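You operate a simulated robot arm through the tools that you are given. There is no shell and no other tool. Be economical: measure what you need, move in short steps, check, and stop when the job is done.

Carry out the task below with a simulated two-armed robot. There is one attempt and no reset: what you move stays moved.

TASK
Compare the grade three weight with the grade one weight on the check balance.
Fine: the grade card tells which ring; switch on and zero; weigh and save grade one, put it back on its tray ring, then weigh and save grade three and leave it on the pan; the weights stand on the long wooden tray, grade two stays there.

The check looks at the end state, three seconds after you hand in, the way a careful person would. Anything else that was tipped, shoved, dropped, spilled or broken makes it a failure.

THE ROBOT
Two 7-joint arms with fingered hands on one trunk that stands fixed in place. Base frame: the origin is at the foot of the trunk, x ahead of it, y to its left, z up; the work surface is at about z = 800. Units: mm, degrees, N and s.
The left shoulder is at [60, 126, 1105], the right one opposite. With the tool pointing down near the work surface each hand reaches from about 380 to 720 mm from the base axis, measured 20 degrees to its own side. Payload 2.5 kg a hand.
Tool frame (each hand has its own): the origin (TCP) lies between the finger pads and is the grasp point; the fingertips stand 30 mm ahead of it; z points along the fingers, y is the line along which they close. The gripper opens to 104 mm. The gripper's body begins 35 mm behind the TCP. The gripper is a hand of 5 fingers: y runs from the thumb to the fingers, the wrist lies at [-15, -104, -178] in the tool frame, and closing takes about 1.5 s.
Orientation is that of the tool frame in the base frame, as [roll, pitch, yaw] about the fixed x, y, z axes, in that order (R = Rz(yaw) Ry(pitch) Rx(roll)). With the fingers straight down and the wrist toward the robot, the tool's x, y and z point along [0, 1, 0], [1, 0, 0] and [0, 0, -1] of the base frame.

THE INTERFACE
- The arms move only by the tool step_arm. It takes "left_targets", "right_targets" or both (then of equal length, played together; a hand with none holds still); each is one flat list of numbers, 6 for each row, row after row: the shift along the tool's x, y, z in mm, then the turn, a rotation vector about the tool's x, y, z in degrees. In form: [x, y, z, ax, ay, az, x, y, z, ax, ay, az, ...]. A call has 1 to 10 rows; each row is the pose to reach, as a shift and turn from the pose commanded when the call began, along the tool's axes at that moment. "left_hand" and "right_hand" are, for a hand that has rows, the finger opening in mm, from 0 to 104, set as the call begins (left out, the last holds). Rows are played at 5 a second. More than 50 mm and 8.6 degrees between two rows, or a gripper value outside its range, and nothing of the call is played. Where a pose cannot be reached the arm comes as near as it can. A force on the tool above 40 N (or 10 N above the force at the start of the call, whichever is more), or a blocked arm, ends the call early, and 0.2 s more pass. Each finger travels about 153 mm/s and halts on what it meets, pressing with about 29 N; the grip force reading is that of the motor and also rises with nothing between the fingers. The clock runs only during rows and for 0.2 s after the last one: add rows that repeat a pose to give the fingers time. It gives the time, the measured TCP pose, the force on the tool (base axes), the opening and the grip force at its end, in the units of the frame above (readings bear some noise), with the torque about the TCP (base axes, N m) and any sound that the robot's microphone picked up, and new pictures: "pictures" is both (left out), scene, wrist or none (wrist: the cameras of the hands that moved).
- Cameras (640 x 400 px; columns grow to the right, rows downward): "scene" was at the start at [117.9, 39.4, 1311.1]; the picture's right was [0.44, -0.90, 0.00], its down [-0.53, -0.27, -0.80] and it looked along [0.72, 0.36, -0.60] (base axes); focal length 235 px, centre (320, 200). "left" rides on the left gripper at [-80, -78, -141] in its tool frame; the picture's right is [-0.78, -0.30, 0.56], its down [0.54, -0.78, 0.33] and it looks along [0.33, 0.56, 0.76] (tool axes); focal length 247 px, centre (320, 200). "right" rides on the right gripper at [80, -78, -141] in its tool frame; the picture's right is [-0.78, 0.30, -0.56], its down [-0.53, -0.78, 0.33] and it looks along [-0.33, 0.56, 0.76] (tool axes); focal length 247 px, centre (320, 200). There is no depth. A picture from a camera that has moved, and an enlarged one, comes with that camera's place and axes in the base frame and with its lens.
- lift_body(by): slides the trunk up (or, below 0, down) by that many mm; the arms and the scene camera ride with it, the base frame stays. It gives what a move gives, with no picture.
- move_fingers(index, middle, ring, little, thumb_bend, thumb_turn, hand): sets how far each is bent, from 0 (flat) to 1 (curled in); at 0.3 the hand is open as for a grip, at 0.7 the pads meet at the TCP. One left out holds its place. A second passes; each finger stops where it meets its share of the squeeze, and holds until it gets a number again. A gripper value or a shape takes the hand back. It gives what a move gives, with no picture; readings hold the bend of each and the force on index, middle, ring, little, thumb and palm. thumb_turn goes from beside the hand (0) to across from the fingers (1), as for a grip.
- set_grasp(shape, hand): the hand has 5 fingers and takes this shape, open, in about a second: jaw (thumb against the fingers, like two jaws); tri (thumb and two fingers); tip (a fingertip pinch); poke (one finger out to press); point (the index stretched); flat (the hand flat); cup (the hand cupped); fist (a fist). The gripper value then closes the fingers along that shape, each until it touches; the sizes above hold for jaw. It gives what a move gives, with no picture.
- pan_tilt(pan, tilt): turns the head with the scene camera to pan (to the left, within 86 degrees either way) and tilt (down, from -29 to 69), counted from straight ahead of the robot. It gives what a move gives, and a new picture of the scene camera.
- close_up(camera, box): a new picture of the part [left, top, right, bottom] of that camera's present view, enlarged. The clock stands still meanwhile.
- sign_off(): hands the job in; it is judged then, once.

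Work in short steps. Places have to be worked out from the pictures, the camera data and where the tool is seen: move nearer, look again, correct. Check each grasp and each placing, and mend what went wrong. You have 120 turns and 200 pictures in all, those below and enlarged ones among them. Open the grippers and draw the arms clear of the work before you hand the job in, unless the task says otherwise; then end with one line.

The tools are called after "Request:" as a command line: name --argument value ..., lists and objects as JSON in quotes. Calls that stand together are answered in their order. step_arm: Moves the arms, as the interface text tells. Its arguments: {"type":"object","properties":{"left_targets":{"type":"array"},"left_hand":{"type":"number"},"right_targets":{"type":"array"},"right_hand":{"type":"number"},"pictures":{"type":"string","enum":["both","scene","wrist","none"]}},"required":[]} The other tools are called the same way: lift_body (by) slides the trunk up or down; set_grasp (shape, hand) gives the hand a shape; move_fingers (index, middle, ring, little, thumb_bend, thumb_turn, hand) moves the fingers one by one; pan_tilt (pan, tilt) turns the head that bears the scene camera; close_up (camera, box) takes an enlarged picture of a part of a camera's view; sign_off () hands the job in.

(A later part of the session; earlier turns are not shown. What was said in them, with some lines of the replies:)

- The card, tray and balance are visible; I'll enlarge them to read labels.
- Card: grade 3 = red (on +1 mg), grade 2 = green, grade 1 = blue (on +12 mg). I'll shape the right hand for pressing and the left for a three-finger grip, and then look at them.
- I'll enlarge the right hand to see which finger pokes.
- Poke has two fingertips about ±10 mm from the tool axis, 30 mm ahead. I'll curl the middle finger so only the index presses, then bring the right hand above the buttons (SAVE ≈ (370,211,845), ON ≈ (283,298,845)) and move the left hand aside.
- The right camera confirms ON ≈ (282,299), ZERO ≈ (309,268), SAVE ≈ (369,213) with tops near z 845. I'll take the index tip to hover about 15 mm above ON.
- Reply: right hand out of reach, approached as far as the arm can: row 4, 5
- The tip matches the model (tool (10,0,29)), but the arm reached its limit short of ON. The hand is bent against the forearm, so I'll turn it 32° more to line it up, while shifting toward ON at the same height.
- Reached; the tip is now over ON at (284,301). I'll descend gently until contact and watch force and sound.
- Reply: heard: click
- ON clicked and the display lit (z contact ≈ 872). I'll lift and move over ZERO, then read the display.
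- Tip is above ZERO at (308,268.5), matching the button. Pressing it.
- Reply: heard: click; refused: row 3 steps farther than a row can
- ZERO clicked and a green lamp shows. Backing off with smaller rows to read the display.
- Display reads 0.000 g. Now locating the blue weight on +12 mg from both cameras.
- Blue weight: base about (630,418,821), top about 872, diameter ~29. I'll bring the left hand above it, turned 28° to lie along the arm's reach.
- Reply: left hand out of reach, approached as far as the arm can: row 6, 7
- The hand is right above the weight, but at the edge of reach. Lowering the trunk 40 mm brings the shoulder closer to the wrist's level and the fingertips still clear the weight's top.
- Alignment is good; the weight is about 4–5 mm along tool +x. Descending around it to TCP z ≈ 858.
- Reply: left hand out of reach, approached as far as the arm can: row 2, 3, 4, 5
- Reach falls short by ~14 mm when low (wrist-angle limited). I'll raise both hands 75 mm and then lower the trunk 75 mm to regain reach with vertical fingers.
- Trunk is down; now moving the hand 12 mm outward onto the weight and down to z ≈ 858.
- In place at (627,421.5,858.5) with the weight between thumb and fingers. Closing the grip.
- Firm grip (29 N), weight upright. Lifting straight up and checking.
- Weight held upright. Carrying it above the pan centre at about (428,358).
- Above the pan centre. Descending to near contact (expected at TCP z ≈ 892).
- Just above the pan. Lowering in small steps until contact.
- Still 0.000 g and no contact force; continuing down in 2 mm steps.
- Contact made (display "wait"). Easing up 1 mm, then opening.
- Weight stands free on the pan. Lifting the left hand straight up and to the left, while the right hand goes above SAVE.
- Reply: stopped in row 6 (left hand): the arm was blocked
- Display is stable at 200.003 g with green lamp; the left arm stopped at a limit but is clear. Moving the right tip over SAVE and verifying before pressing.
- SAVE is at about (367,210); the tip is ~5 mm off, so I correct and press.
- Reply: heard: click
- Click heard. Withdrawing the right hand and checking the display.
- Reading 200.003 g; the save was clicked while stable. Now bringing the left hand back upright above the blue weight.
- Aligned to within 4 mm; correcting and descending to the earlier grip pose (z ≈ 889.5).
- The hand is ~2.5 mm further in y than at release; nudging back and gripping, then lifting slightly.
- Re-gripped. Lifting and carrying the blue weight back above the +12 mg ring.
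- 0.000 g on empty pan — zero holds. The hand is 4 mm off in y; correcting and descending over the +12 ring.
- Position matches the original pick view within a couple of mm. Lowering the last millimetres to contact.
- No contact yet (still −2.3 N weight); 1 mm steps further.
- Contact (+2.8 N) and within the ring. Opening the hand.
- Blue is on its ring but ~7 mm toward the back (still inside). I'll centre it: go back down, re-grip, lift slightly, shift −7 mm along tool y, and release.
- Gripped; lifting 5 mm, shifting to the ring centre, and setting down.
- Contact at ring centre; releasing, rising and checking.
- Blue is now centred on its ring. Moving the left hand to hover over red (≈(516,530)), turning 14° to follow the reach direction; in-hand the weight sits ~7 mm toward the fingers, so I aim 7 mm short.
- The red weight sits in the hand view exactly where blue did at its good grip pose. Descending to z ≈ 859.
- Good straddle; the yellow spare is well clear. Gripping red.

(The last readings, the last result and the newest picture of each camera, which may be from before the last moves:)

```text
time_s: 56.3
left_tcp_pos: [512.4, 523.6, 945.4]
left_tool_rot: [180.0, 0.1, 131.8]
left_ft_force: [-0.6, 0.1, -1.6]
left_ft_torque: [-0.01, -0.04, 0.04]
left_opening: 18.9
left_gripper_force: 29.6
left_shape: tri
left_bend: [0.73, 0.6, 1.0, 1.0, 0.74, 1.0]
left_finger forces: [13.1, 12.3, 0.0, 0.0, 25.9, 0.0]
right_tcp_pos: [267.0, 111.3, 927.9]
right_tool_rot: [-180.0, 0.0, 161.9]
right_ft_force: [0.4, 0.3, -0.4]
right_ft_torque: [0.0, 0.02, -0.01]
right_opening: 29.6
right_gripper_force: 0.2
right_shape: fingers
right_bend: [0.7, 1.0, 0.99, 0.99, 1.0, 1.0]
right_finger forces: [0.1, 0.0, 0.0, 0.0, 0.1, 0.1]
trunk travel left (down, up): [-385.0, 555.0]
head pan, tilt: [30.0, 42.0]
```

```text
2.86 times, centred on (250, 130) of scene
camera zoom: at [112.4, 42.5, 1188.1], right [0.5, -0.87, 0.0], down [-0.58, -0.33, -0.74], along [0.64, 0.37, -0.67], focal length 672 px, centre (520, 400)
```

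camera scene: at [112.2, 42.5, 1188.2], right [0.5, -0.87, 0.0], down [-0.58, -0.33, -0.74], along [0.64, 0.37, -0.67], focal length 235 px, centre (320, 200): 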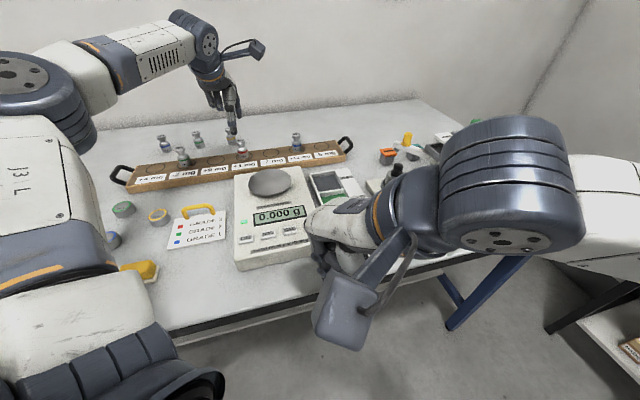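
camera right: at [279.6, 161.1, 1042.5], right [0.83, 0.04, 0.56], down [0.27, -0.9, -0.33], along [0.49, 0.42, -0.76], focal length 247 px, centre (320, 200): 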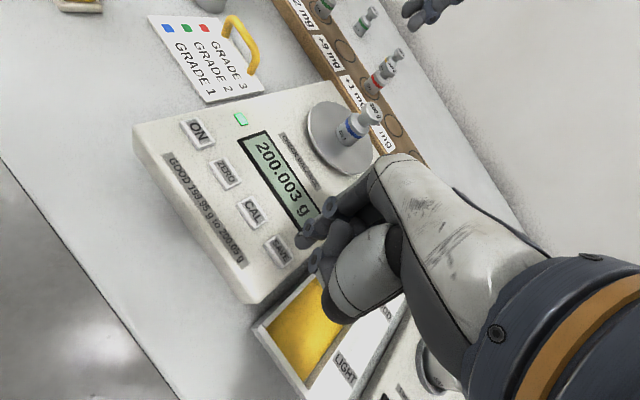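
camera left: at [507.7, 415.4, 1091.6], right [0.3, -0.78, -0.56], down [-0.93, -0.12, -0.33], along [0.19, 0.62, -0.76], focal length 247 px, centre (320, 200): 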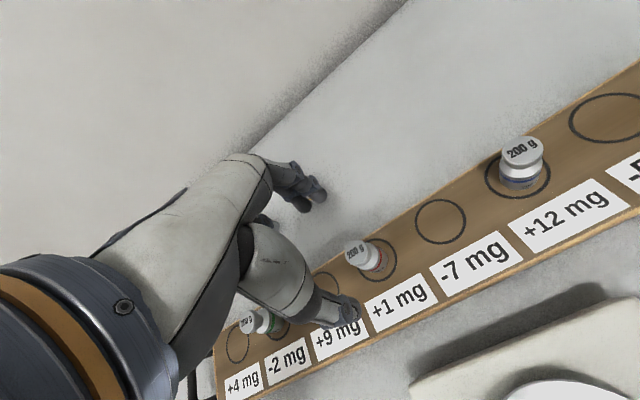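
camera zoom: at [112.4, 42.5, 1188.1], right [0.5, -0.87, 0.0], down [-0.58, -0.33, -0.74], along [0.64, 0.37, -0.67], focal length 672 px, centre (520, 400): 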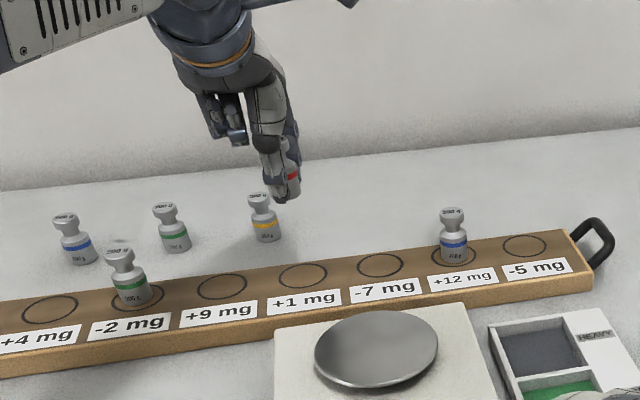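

Red lifted cleanly; all others stand. Carrying it over the pan, turning back 14°.

Request:
step_arm --left_targets '[-13, -36, 0, 0, 0, 2.8, -26, -72, 0, 0, 0, 5.6, -40, -108, 0, 0, 0, 8.4, -53, -145, 0, 0, 0, 11.2, -66.4, -180.7, 5, 0, 0, 14, -66.4, -180.7, 5, 0, 0, 14]' --pictures "wrist"

Request:
close_up --camera "left" --box '[220, 130, 460, 380]'

Request:
close_up --camera "scene" --box '[220, 120, 330, 250]'

```text
time_s: 57.7
left_tcp_pos: [422.7, 354.4, 942.1]
left_tool_rot: [179.9, 0.1, 117.9]
left_ft_force: [-0.2, -0.3, -2.7]
left_ft_torque: [0.0, 0.0, 0.03]
left_opening: 19.0
left_gripper_force: 28.9
left_shape: tri
left_bend: [0.73, 0.6, 1.0, 1.0, 0.74, 1.0]
left_finger forces: [13.4, 12.7, 0.0, 0.1, 25.8, 0.0]
right_tcp_pos: [265.9, 110.8, 928.7]
right_tool_rot: [-180.0, 0.1, 161.9]
right_ft_force: [-0.2, 0.7, -0.5]
right_ft_torque: [-0.02, -0.04, 0.0]
right_opening: 30.0
right_gripper_force: 0.1
right_shape: fingers
right_bend: [0.7, 1.0, 0.99, 0.99, 1.0, 1.0]
right_finger forces: [0.1, 0.0, 0.0, 0.0, 0.1, 0.0]
trunk travel left (down, up): [-385.0, 555.0]
head pan, tilt: [30.0, 42.0]
camera left: at [392.9, 247.1, 1084.2], right [0.1, -0.82, -0.56], down [-0.94, 0.11, -0.33], along [0.34, 0.55, -0.76], focal length 247 px, centre (320, 200)
```

left: 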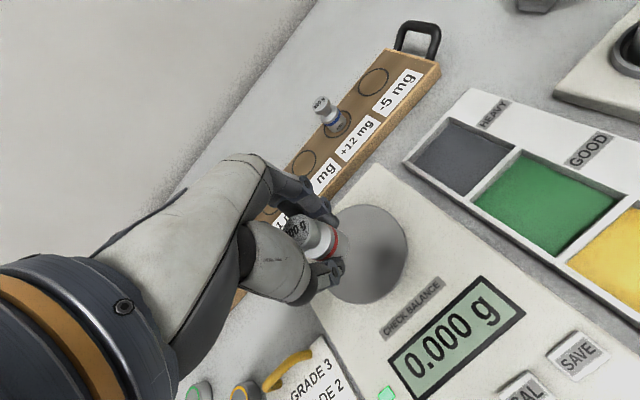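

```text
1.60 times, centred on (340, 255) of left
camera zoom: at [392.9, 247.1, 1084.2], right [0.1, -0.82, -0.56], down [-0.94, 0.11, -0.33], along [0.34, 0.55, -0.76], focal length 395 px, centre (288, 112)
```

zoom: 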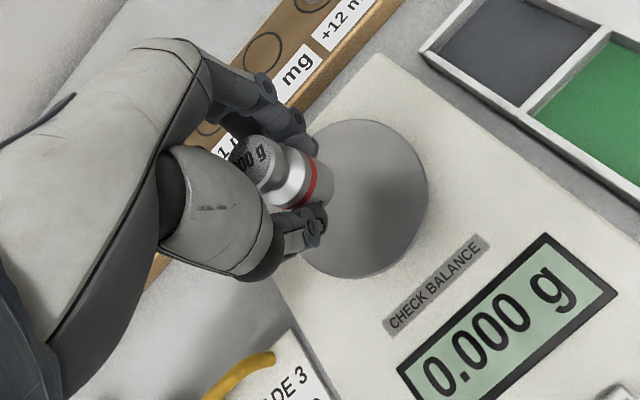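

```text
3.08 times, centred on (275, 185) of scene
camera zoom: at [112.4, 42.4, 1188.1], right [0.5, -0.87, 0.0], down [-0.58, -0.33, -0.74], along [0.64, 0.37, -0.67], focal length 724 px, centre (458, 246)
```

zoom: 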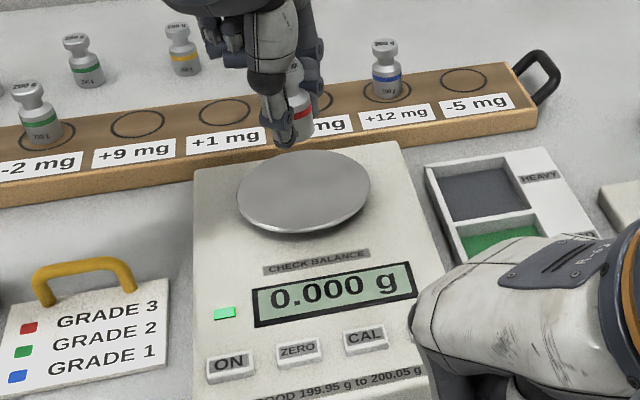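

Zero still holds. Descending over the pan to just above contact, then slow.

Request:
step_arm --left_targets '[0, 0, 25, 0, 0, 0, 0, 0, 42, 0, 0, 0, 0, 0, 49, 0, 0, 0, 0, 0, 50.5, 0, 0, 0, 0, 0, 50.5, 0, 0, 0]' --pictures "none"

Request:
step_arm --left_targets '[0, 0, 1, 0, 0, 0, 0, 0, 1.5, 0, 0, 0]' --pictures "none"

Request:
close_up --camera "scene" --box '[220, 120, 330, 250]'

```text
time_s: 58.9
left_tcp_pos: [422.5, 353.8, 891.1]
left_tool_rot: [179.9, 0.0, 117.8]
left_ft_force: [-0.6, -0.5, -1.0]
left_ft_torque: [-0.02, 0.01, 0.01]
left_opening: 19.3
left_gripper_force: 28.6
left_shape: tri
left_bend: [0.73, 0.6, 1.0, 1.0, 0.74, 1.0]
left_finger forces: [13.4, 12.7, 0.0, 0.0, 25.8, 0.0]
right_tcp_pos: [266.5, 111.0, 927.3]
right_tool_rot: [-180.0, 0.0, 162.0]
right_ft_force: [-0.1, -0.2, 0.1]
right_ft_torque: [0.02, 0.02, -0.01]
right_opening: 29.7
right_gripper_force: 0.1
right_shape: fingers
right_bend: [0.7, 1.0, 0.99, 0.99, 1.0, 1.0]
right_finger forces: [0.0, 0.0, 0.0, 0.1, 0.1, 0.1]
trunk travel left (down, up): [-385.0, 555.0]
head pan, tilt: [30.0, 42.0]
```

```text
time_s: 59.5
left_tcp_pos: [420.8, 353.9, 889.8]
left_tool_rot: [179.9, 0.1, 117.7]
left_ft_force: [0.5, 0.6, -2.5]
left_ft_torque: [-0.01, 0.0, 0.01]
left_opening: 19.3
left_gripper_force: 29.3
left_shape: tri
left_bend: [0.73, 0.6, 1.0, 1.0, 0.74, 1.0]
left_finger forces: [13.5, 12.6, 0.0, 0.0, 25.8, 0.0]
right_tcp_pos: [265.9, 111.0, 927.1]
right_tool_rot: [-180.0, 0.1, 162.0]
right_ft_force: [0.7, -0.2, -0.7]
right_ft_torque: [-0.01, 0.0, -0.01]
right_opening: 29.8
right_gripper_force: 0.0
right_shape: fingers
right_bend: [0.7, 1.0, 0.99, 0.99, 1.0, 1.0]
right_finger forces: [0.1, 0.1, 0.0, 0.0, 0.0, 0.0]
trunk travel left (down, up): [-385.0, 555.0]
head pan, tilt: [30.0, 42.0]
```

```text
3.08 times, centred on (275, 185) of scene
camera zoom: at [112.4, 42.5, 1188.1], right [0.5, -0.87, 0.0], down [-0.58, -0.33, -0.74], along [0.64, 0.37, -0.67], focal length 724 px, centre (458, 246)
```

zoom: 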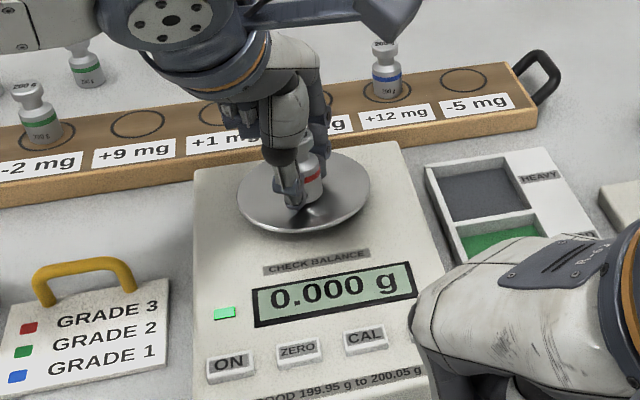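

Not touching yet (0.000 g, −2.5 N); lowering another 1.5 mm.

Request:
step_arm --left_targets '[0, 0, 0.8, 0, 0, 0, 0, 0, 1.5, 0, 0, 0]' --pictures "none"

Request:
close_up --camera "scene" --box '[220, 120, 330, 250]'

```text
time_s: 60.1
left_tcp_pos: [422.4, 354.9, 889.0]
left_tool_rot: [179.8, 0.1, 117.8]
left_ft_force: [-0.6, -0.9, 0.9]
left_ft_torque: [-0.04, -0.03, 0.02]
left_opening: 19.0
left_gripper_force: 28.9
left_shape: tri
left_bend: [0.73, 0.6, 1.0, 1.0, 0.74, 1.0]
left_finger forces: [13.4, 12.6, 0.0, 0.0, 26.6, 0.0]
right_tcp_pos: [265.7, 110.7, 927.5]
right_tool_rot: [180.0, 0.0, 161.9]
right_ft_force: [-0.7, -0.7, 0.3]
right_ft_torque: [-0.01, 0.0, -0.01]
right_opening: 29.7
right_gripper_force: 0.1
right_shape: fingers
right_bend: [0.7, 1.0, 0.99, 0.99, 1.0, 1.0]
right_finger forces: [0.1, 0.1, 0.0, 0.0, 0.1, 0.0]
trunk travel left (down, up): [-385.0, 555.0]
head pan, tilt: [30.0, 42.0]
```

```text
3.08 times, centred on (275, 185) of scene
camera zoom: at [112.2, 42.3, 1188.2], right [0.5, -0.87, 0.0], down [-0.58, -0.33, -0.74], along [0.64, 0.37, -0.67], focal length 724 px, centre (458, 246)
```

zoom: 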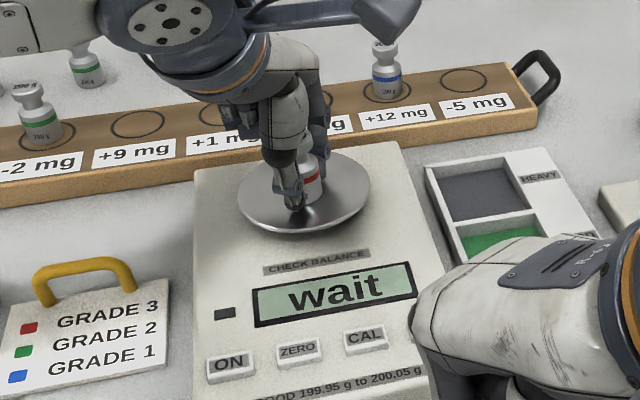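

Contact. Releasing, rising, and moving the left hand aside.

Request:
step_arm --left_targets '[0, 0, 0, 0, 0, 0, 0, 0, 0, 0, 0, 0, 0, 0, 0, 0, 0, 0, 0, 0, 0, 0, 0, 0, 0, 0, 0, 0, 0, 0]' --left_hand 80 --pictures "none"

Request:
step_arm --left_targets '[0, 0, -30, 0, 0, 0, 0, 0, -65, 0, 0, 0, 5, 5, -90, 0, 0, 0, 35, 20, -95, 0, 0, 0, 65, 40, -95, 0, 0, 0, 65, 40, -95, 0, 0, 0, 65, 40, -95, 0, 0, 0]' --pictures "scene"

Request:
close_up --camera "scene" --box '[180, 120, 340, 280]'

```text
time_s: 61.3
left_tcp_pos: [422.3, 355.4, 888.4]
left_tool_rot: [179.8, 0.1, 117.7]
left_ft_force: [-0.3, -0.3, 0.0]
left_ft_torque: [0.0, 0.03, -0.01]
left_opening: 79.3
left_gripper_force: 0.0
left_shape: tri
left_bend: [0.26, 0.35, 0.99, 0.99, 0.53, 0.99]
left_finger forces: [0.1, 0.0, 0.1, 0.0, 0.0, 0.1]
right_tcp_pos: [265.6, 110.6, 928.1]
right_tool_rot: [-180.0, 0.0, 161.9]
right_ft_force: [-0.7, -0.8, -0.9]
right_ft_torque: [0.02, -0.02, -0.01]
right_opening: 29.6
right_gripper_force: 0.0
right_shape: fingers
right_bend: [0.7, 1.0, 0.99, 0.99, 1.0, 1.0]
right_finger forces: [0.1, 0.0, 0.1, 0.0, 0.1, 0.0]
trunk travel left (down, up): [-385.0, 555.0]
head pan, tilt: [30.0, 42.0]
```

```text
time_s: 62.9
left_tcp_pos: [424.6, 431.6, 983.3]
left_tool_rot: [179.8, 0.1, 117.7]
left_ft_force: [0.3, -0.2, -0.1]
left_ft_torque: [0.02, 0.01, -0.02]
left_opening: 79.7
left_gripper_force: 0.0
left_shape: tri
left_bend: [0.26, 0.35, 0.99, 0.99, 0.53, 0.99]
left_finger forces: [0.1, 0.1, 0.0, 0.0, 0.0, 0.0]
right_tcp_pos: [265.3, 111.0, 928.6]
right_tool_rot: [-180.0, -0.1, 161.9]
right_ft_force: [-0.4, 0.0, -0.1]
right_ft_torque: [0.0, 0.01, 0.04]
right_opening: 29.7
right_gripper_force: 0.0
right_shape: fingers
right_bend: [0.7, 1.0, 0.99, 0.99, 1.0, 1.0]
right_finger forces: [0.1, 0.1, 0.0, 0.1, 0.0, 0.0]
trunk travel left (down, up): [-385.0, 555.0]
head pan, tilt: [30.0, 42.0]
camera scene: at [112.3, 42.3, 1188.2], right [0.5, -0.87, 0.0], down [-0.58, -0.33, -0.74], along [0.64, 0.37, -0.67], focal length 235 px, centre (320, 200)
```

scene: 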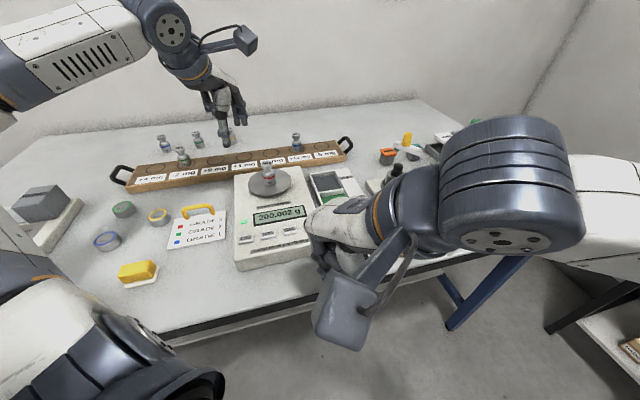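

```text
2.50 times, centred on (260, 200) of scene
camera zoom: at [112.3, 42.3, 1188.2], right [0.5, -0.87, 0.0], down [-0.58, -0.33, -0.74], along [0.64, 0.37, -0.67], focal length 588 px, centre (470, 200)
```

zoom: 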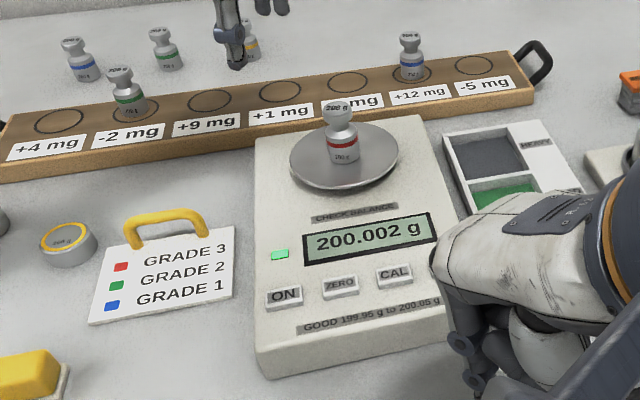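

Stable 200.002 g with the lamp green. Moving the right index back over SAVE.

Request:
step_arm --right_targets '[-18, 30, 0, 0, 0, 0, -36, 62, 0, 0, 0, 0, -55, 95, 0, 0, 0, 0, -74.5, 126.5, 10, 0, 0, 0, -74.5, 126.5, 25, 0, 0, 0, -74.5, 126.5, 25, 0, 0, 0]' --pictures "wrist"

Request:
close_up --camera "right" --box '[220, 130, 380, 310]'

```text
time_s: 64.3
left_tcp_pos: [425.4, 431.2, 983.8]
left_tool_rot: [179.9, 0.1, 117.7]
left_ft_force: [-0.3, -0.9, 0.5]
left_ft_torque: [-0.03, -0.01, 0.02]
left_opening: 79.6
left_gripper_force: 0.1
left_shape: tri
left_bend: [0.26, 0.35, 0.99, 0.99, 0.53, 0.99]
left_finger forces: [0.0, 0.0, 0.0, 0.0, 0.0, 0.0]
right_tcp_pos: [377.4, 207.5, 905.8]
right_tool_rot: [180.0, 0.0, 161.9]
right_ft_force: [0.2, 0.3, 0.2]
right_ft_torque: [0.02, 0.03, 0.03]
right_opening: 29.9
right_gripper_force: 0.1
right_shape: fingers
right_bend: [0.7, 1.0, 0.99, 0.99, 1.0, 1.0]
right_finger forces: [0.1, 0.0, 0.0, 0.0, 0.0, 0.0]
trunk travel left (down, up): [-385.0, 555.0]
head pan, tilt: [30.0, 42.0]
camera right: at [276.1, 158.5, 1045.7], right [0.83, 0.04, 0.56], down [0.27, -0.9, -0.33], along [0.49, 0.42, -0.76], focal length 247 px, centre (320, 200)
```

right: 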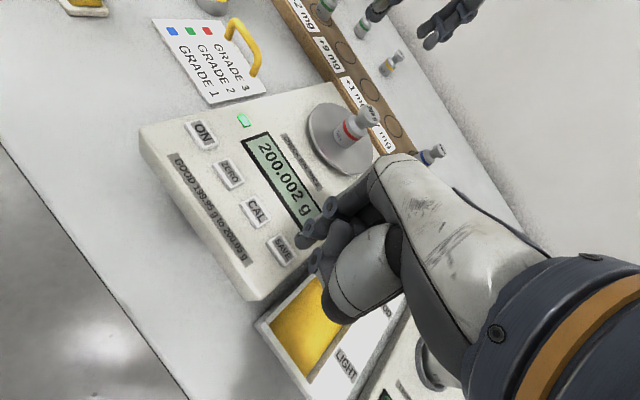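

```text
2.22 times, centred on (300, 220) of right
camera zoom: at [276.1, 158.5, 1045.7], right [0.83, 0.04, 0.56], down [0.27, -0.9, -0.33], along [0.49, 0.42, -0.76], focal length 549 px, centre (364, 156)
```

zoom: 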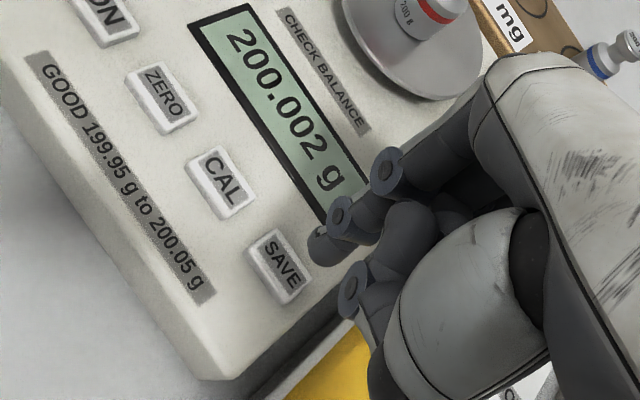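

The tip is over SAVE; pressing, then withdrawing after the click.

Request:
step_arm --right_targets '[1, -1.5, 14, 0, 0, 0, 1, -1.5, 25, 0, 0, 0, 1, -1.5, 30, 0, 0, 0, 1, -1.5, 33, 0, 0, 0]' --pictures "scene"

```text
time_s: 65.3
left_tcp_pos: [424.5, 431.8, 984.0]
left_tool_rot: [179.8, 0.1, 117.7]
left_ft_force: [0.3, 1.0, 0.6]
left_ft_torque: [-0.03, -0.03, 0.0]
left_opening: 79.6
left_gripper_force: 0.0
left_shape: tri
left_bend: [0.26, 0.35, 0.99, 0.99, 0.53, 0.99]
left_finger forces: [0.0, 0.0, 0.0, 0.1, 0.0, 0.1]
right_tcp_pos: [376.9, 208.7, 873.4]
right_tool_rot: [179.8, 0.0, 161.8]
right_ft_force: [0.5, -0.4, 4.2]
right_ft_torque: [0.07, -0.02, 0.01]
right_opening: 29.7
right_gripper_force: 2.1
right_shape: fingers
right_bend: [0.7, 1.0, 0.99, 0.99, 1.0, 1.0]
right_finger forces: [3.8, 0.1, 0.1, 0.1, 0.1, 0.0]
trunk travel left (down, up): [-385.0, 555.0]
head pan, tilt: [30.0, 42.0]
heard: click
camera scene: at [112.2, 42.3, 1188.3], right [0.5, -0.87, 0.0], down [-0.58, -0.33, -0.74], along [0.64, 0.37, -0.67], focal length 235 px, centre (320, 200)
```

scene: 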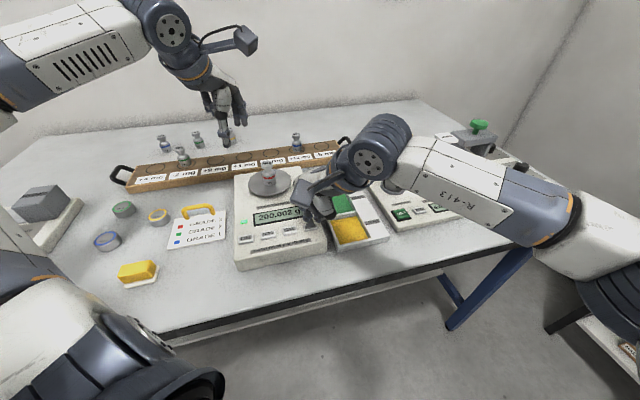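

Click heard. Withdrawing the right hand and opening it.

Request:
step_arm --right_targets '[0, 0, -30, 0, 0, 0, 20, -30, -50, 0, 0, 0, 40, -62, -70, 0, 0, 0, 58, -95, -80, 0, 0, 0, 72, -130, -90, 0, 0, 0, 72, -160, -90, 0, 0, 0, 72, -160, -90, 0, 0, 0]' --left_targets '[0, -15, 0, 0, 0, 0, 0, -30, 0, 0, 0, 0, 10, -40, 0, 0, 0, 0, 20, -50, 0, 0, 0, 0, 20, -50, 0, 0, 0, 0, 20, -50, 0, 0, 0, 0, 20, -50, 0, 0, 0, 0]' --pictures "none"

Request:
set_grasp --hand "right" --shape "jaw"

Request:
pan_tilt --pan 30 --tilt 40

Request:
close_up --camera "scene" --box '[180, 110, 340, 270]'

```text
time_s: 66.9
left_tcp_pos: [372.1, 425.3, 982.2]
left_tool_rot: [179.9, 0.1, 117.8]
left_ft_force: [-0.3, 0.0, 0.3]
left_ft_torque: [0.0, 0.01, 0.0]
left_opening: 79.7
left_gripper_force: 0.1
left_shape: tri
left_bend: [0.26, 0.35, 0.99, 0.99, 0.53, 0.99]
left_finger forces: [0.1, 0.0, 0.0, 0.0, 0.0, 0.0]
right_tcp_pos: [257.2, 79.6, 958.7]
right_tool_rot: [-180.0, 0.0, 161.8]
right_ft_force: [0.5, -0.7, 0.4]
right_ft_torque: [0.01, -0.01, -0.01]
right_opening: 30.0
right_gripper_force: 0.0
right_shape: fingers
right_bend: [0.7, 1.0, 0.99, 0.99, 1.0, 1.0]
right_finger forces: [0.0, 0.0, 0.1, 0.1, 0.0, 0.0]
trunk travel left (down, up): [-385.0, 555.0]
head pan, tilt: [30.0, 42.0]
```

```text
time_s: 67.8
left_tcp_pos: [371.4, 424.8, 983.3]
left_tool_rot: [179.9, 0.1, 117.8]
left_ft_force: [0.0, -0.8, 0.3]
left_ft_torque: [-0.01, 0.0, 0.03]
left_opening: 79.6
left_gripper_force: 0.1
left_shape: tri
left_bend: [0.26, 0.35, 0.99, 0.99, 0.53, 0.99]
left_finger forces: [0.1, 0.0, 0.0, 0.1, 0.1, 0.0]
right_tcp_pos: [259.1, 80.0, 959.0]
right_tool_rot: [-180.0, 0.0, 162.0]
right_ft_force: [-1.2, -0.1, 0.3]
right_ft_torque: [0.0, 0.01, 0.0]
right_opening: 103.8
right_gripper_force: 0.0
right_shape: jaw
right_bend: [0.3, 0.3, 0.3, 0.3, 0.3, 0.98]
right_finger forces: [0.0, 0.0, 0.0, 0.0, 0.0, 0.0]
trunk travel left (down, up): [-385.0, 555.0]
head pan, tilt: [30.0, 42.0]
```

```text
time_s: 68.4
left_tcp_pos: [372.6, 424.0, 983.7]
left_tool_rot: [179.9, 0.0, 117.8]
left_ft_force: [0.8, 0.4, 0.1]
left_ft_torque: [0.0, -0.01, -0.03]
left_opening: 79.8
left_gripper_force: 0.0
left_shape: tri
left_bend: [0.26, 0.35, 0.99, 0.99, 0.53, 0.99]
left_finger forces: [0.1, 0.0, 0.1, 0.0, 0.0, 0.0]
right_tcp_pos: [257.2, 79.4, 958.6]
right_tool_rot: [180.0, 0.0, 162.0]
right_ft_force: [0.3, -0.8, -0.4]
right_ft_torque: [0.01, 0.0, -0.01]
right_opening: 104.0
right_gripper_force: 0.0
right_shape: jaw
right_bend: [0.3, 0.3, 0.3, 0.3, 0.3, 0.98]
right_finger forces: [0.1, 0.1, 0.0, 0.0, 0.1, 0.0]
trunk travel left (down, up): [-385.0, 555.0]
head pan, tilt: [30.0, 40.0]
camera scene: at [113.5, 43.1, 1191.1], right [0.5, -0.87, 0.0], down [-0.56, -0.32, -0.77], along [0.66, 0.38, -0.64], focal length 235 px, centre (320, 200)
```

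scene: 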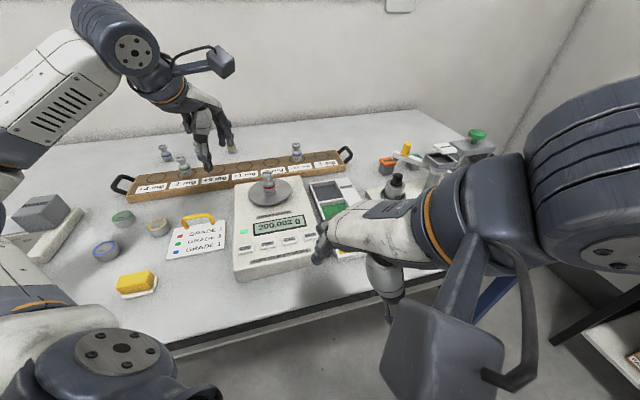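

```text
2.50 times, centred on (260, 190) of scene
camera zoom: at [113.5, 43.1, 1191.1], right [0.5, -0.87, 0.0], down [-0.56, -0.32, -0.77], along [0.66, 0.38, -0.64], focal length 588 px, centre (470, 225)
```

zoom: 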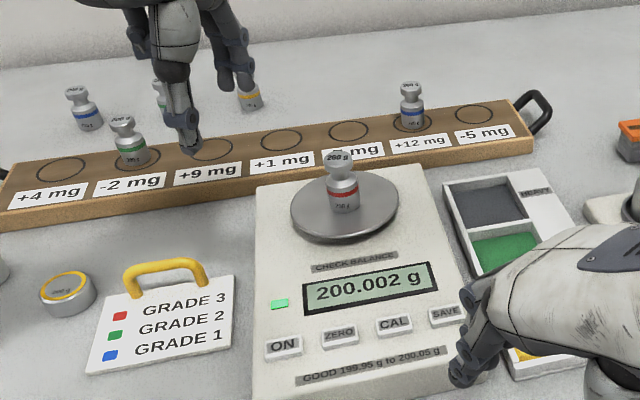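

All in order: red on the pan at 200.002 g, blue back on +12 mg, green untouched. Raising the trunk to draw both arms clear, then a last look.

Request:
lift_body --by 150

Request:
pan_tilt --pan 25 --tilt 42

```text
time_s: 70.2
left_tcp_pos: [372.6, 424.9, 1134.8]
left_tool_rot: [179.8, 0.1, 117.8]
left_ft_force: [-0.4, 0.4, -0.3]
left_ft_torque: [0.01, 0.01, -0.01]
left_opening: 79.6
left_gripper_force: 0.1
left_shape: tri
left_bend: [0.26, 0.35, 0.99, 0.99, 0.53, 0.99]
left_finger forces: [0.1, 0.0, 0.0, 0.0, 0.0, 0.0]
right_tcp_pos: [257.8, 80.3, 1109.0]
right_tool_rot: [179.9, 0.0, 161.9]
right_ft_force: [-1.0, 0.0, 0.1]
right_ft_torque: [-0.02, 0.03, 0.03]
right_opening: 103.8
right_gripper_force: 0.0
right_shape: jaw
right_bend: [0.3, 0.3, 0.3, 0.3, 0.3, 0.98]
right_finger forces: [0.0, 0.0, 0.0, 0.1, 0.0, 0.0]
trunk travel left (down, up): [-535.0, 405.0]
head pan, tilt: [30.0, 40.0]
```

```text
time_s: 70.8
left_tcp_pos: [372.1, 425.4, 1132.3]
left_tool_rot: [179.9, 0.2, 117.8]
left_ft_force: [0.7, 0.3, -0.4]
left_ft_torque: [0.0, 0.0, -0.02]
left_opening: 79.5
left_gripper_force: 0.1
left_shape: tri
left_bend: [0.26, 0.35, 0.99, 0.99, 0.53, 0.99]
left_finger forces: [0.0, 0.0, 0.1, 0.0, 0.0, 0.0]
right_tcp_pos: [256.5, 80.1, 1109.8]
right_tool_rot: [180.0, 0.1, 161.9]
right_ft_force: [-0.1, -0.1, 0.6]
right_ft_torque: [-0.02, 0.02, -0.04]
right_opening: 103.9
right_gripper_force: 0.0
right_shape: jaw
right_bend: [0.3, 0.3, 0.3, 0.3, 0.3, 0.98]
right_finger forces: [0.0, 0.0, 0.0, 0.0, 0.0, 0.0]
trunk travel left (down, up): [-535.0, 405.0]
head pan, tilt: [25.0, 42.0]
camera scene: at [115.7, 36.0, 1338.2], right [0.42, -0.91, 0.0], down [-0.61, -0.28, -0.74], along [0.67, 0.31, -0.67], focal length 235 px, centre (320, 200)
```

scene: 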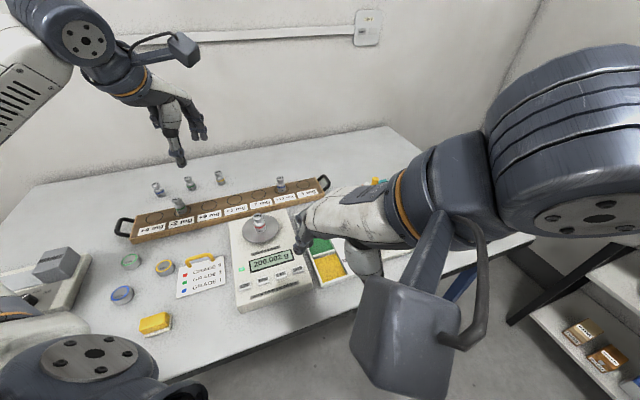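

Everything stands as required and both hands are open and clear; handing in.

Request:
sign_off

```text
The job is handed in.
```

Grade one (blue) read 200.003 g and is back on its +12 mg ring; grade three (red) reads 200.002 g and stays on the pan, and grade two was not touched. Each SAVE press clicked on a steady reading, but the display showed nothing to confirm that either value was stored.
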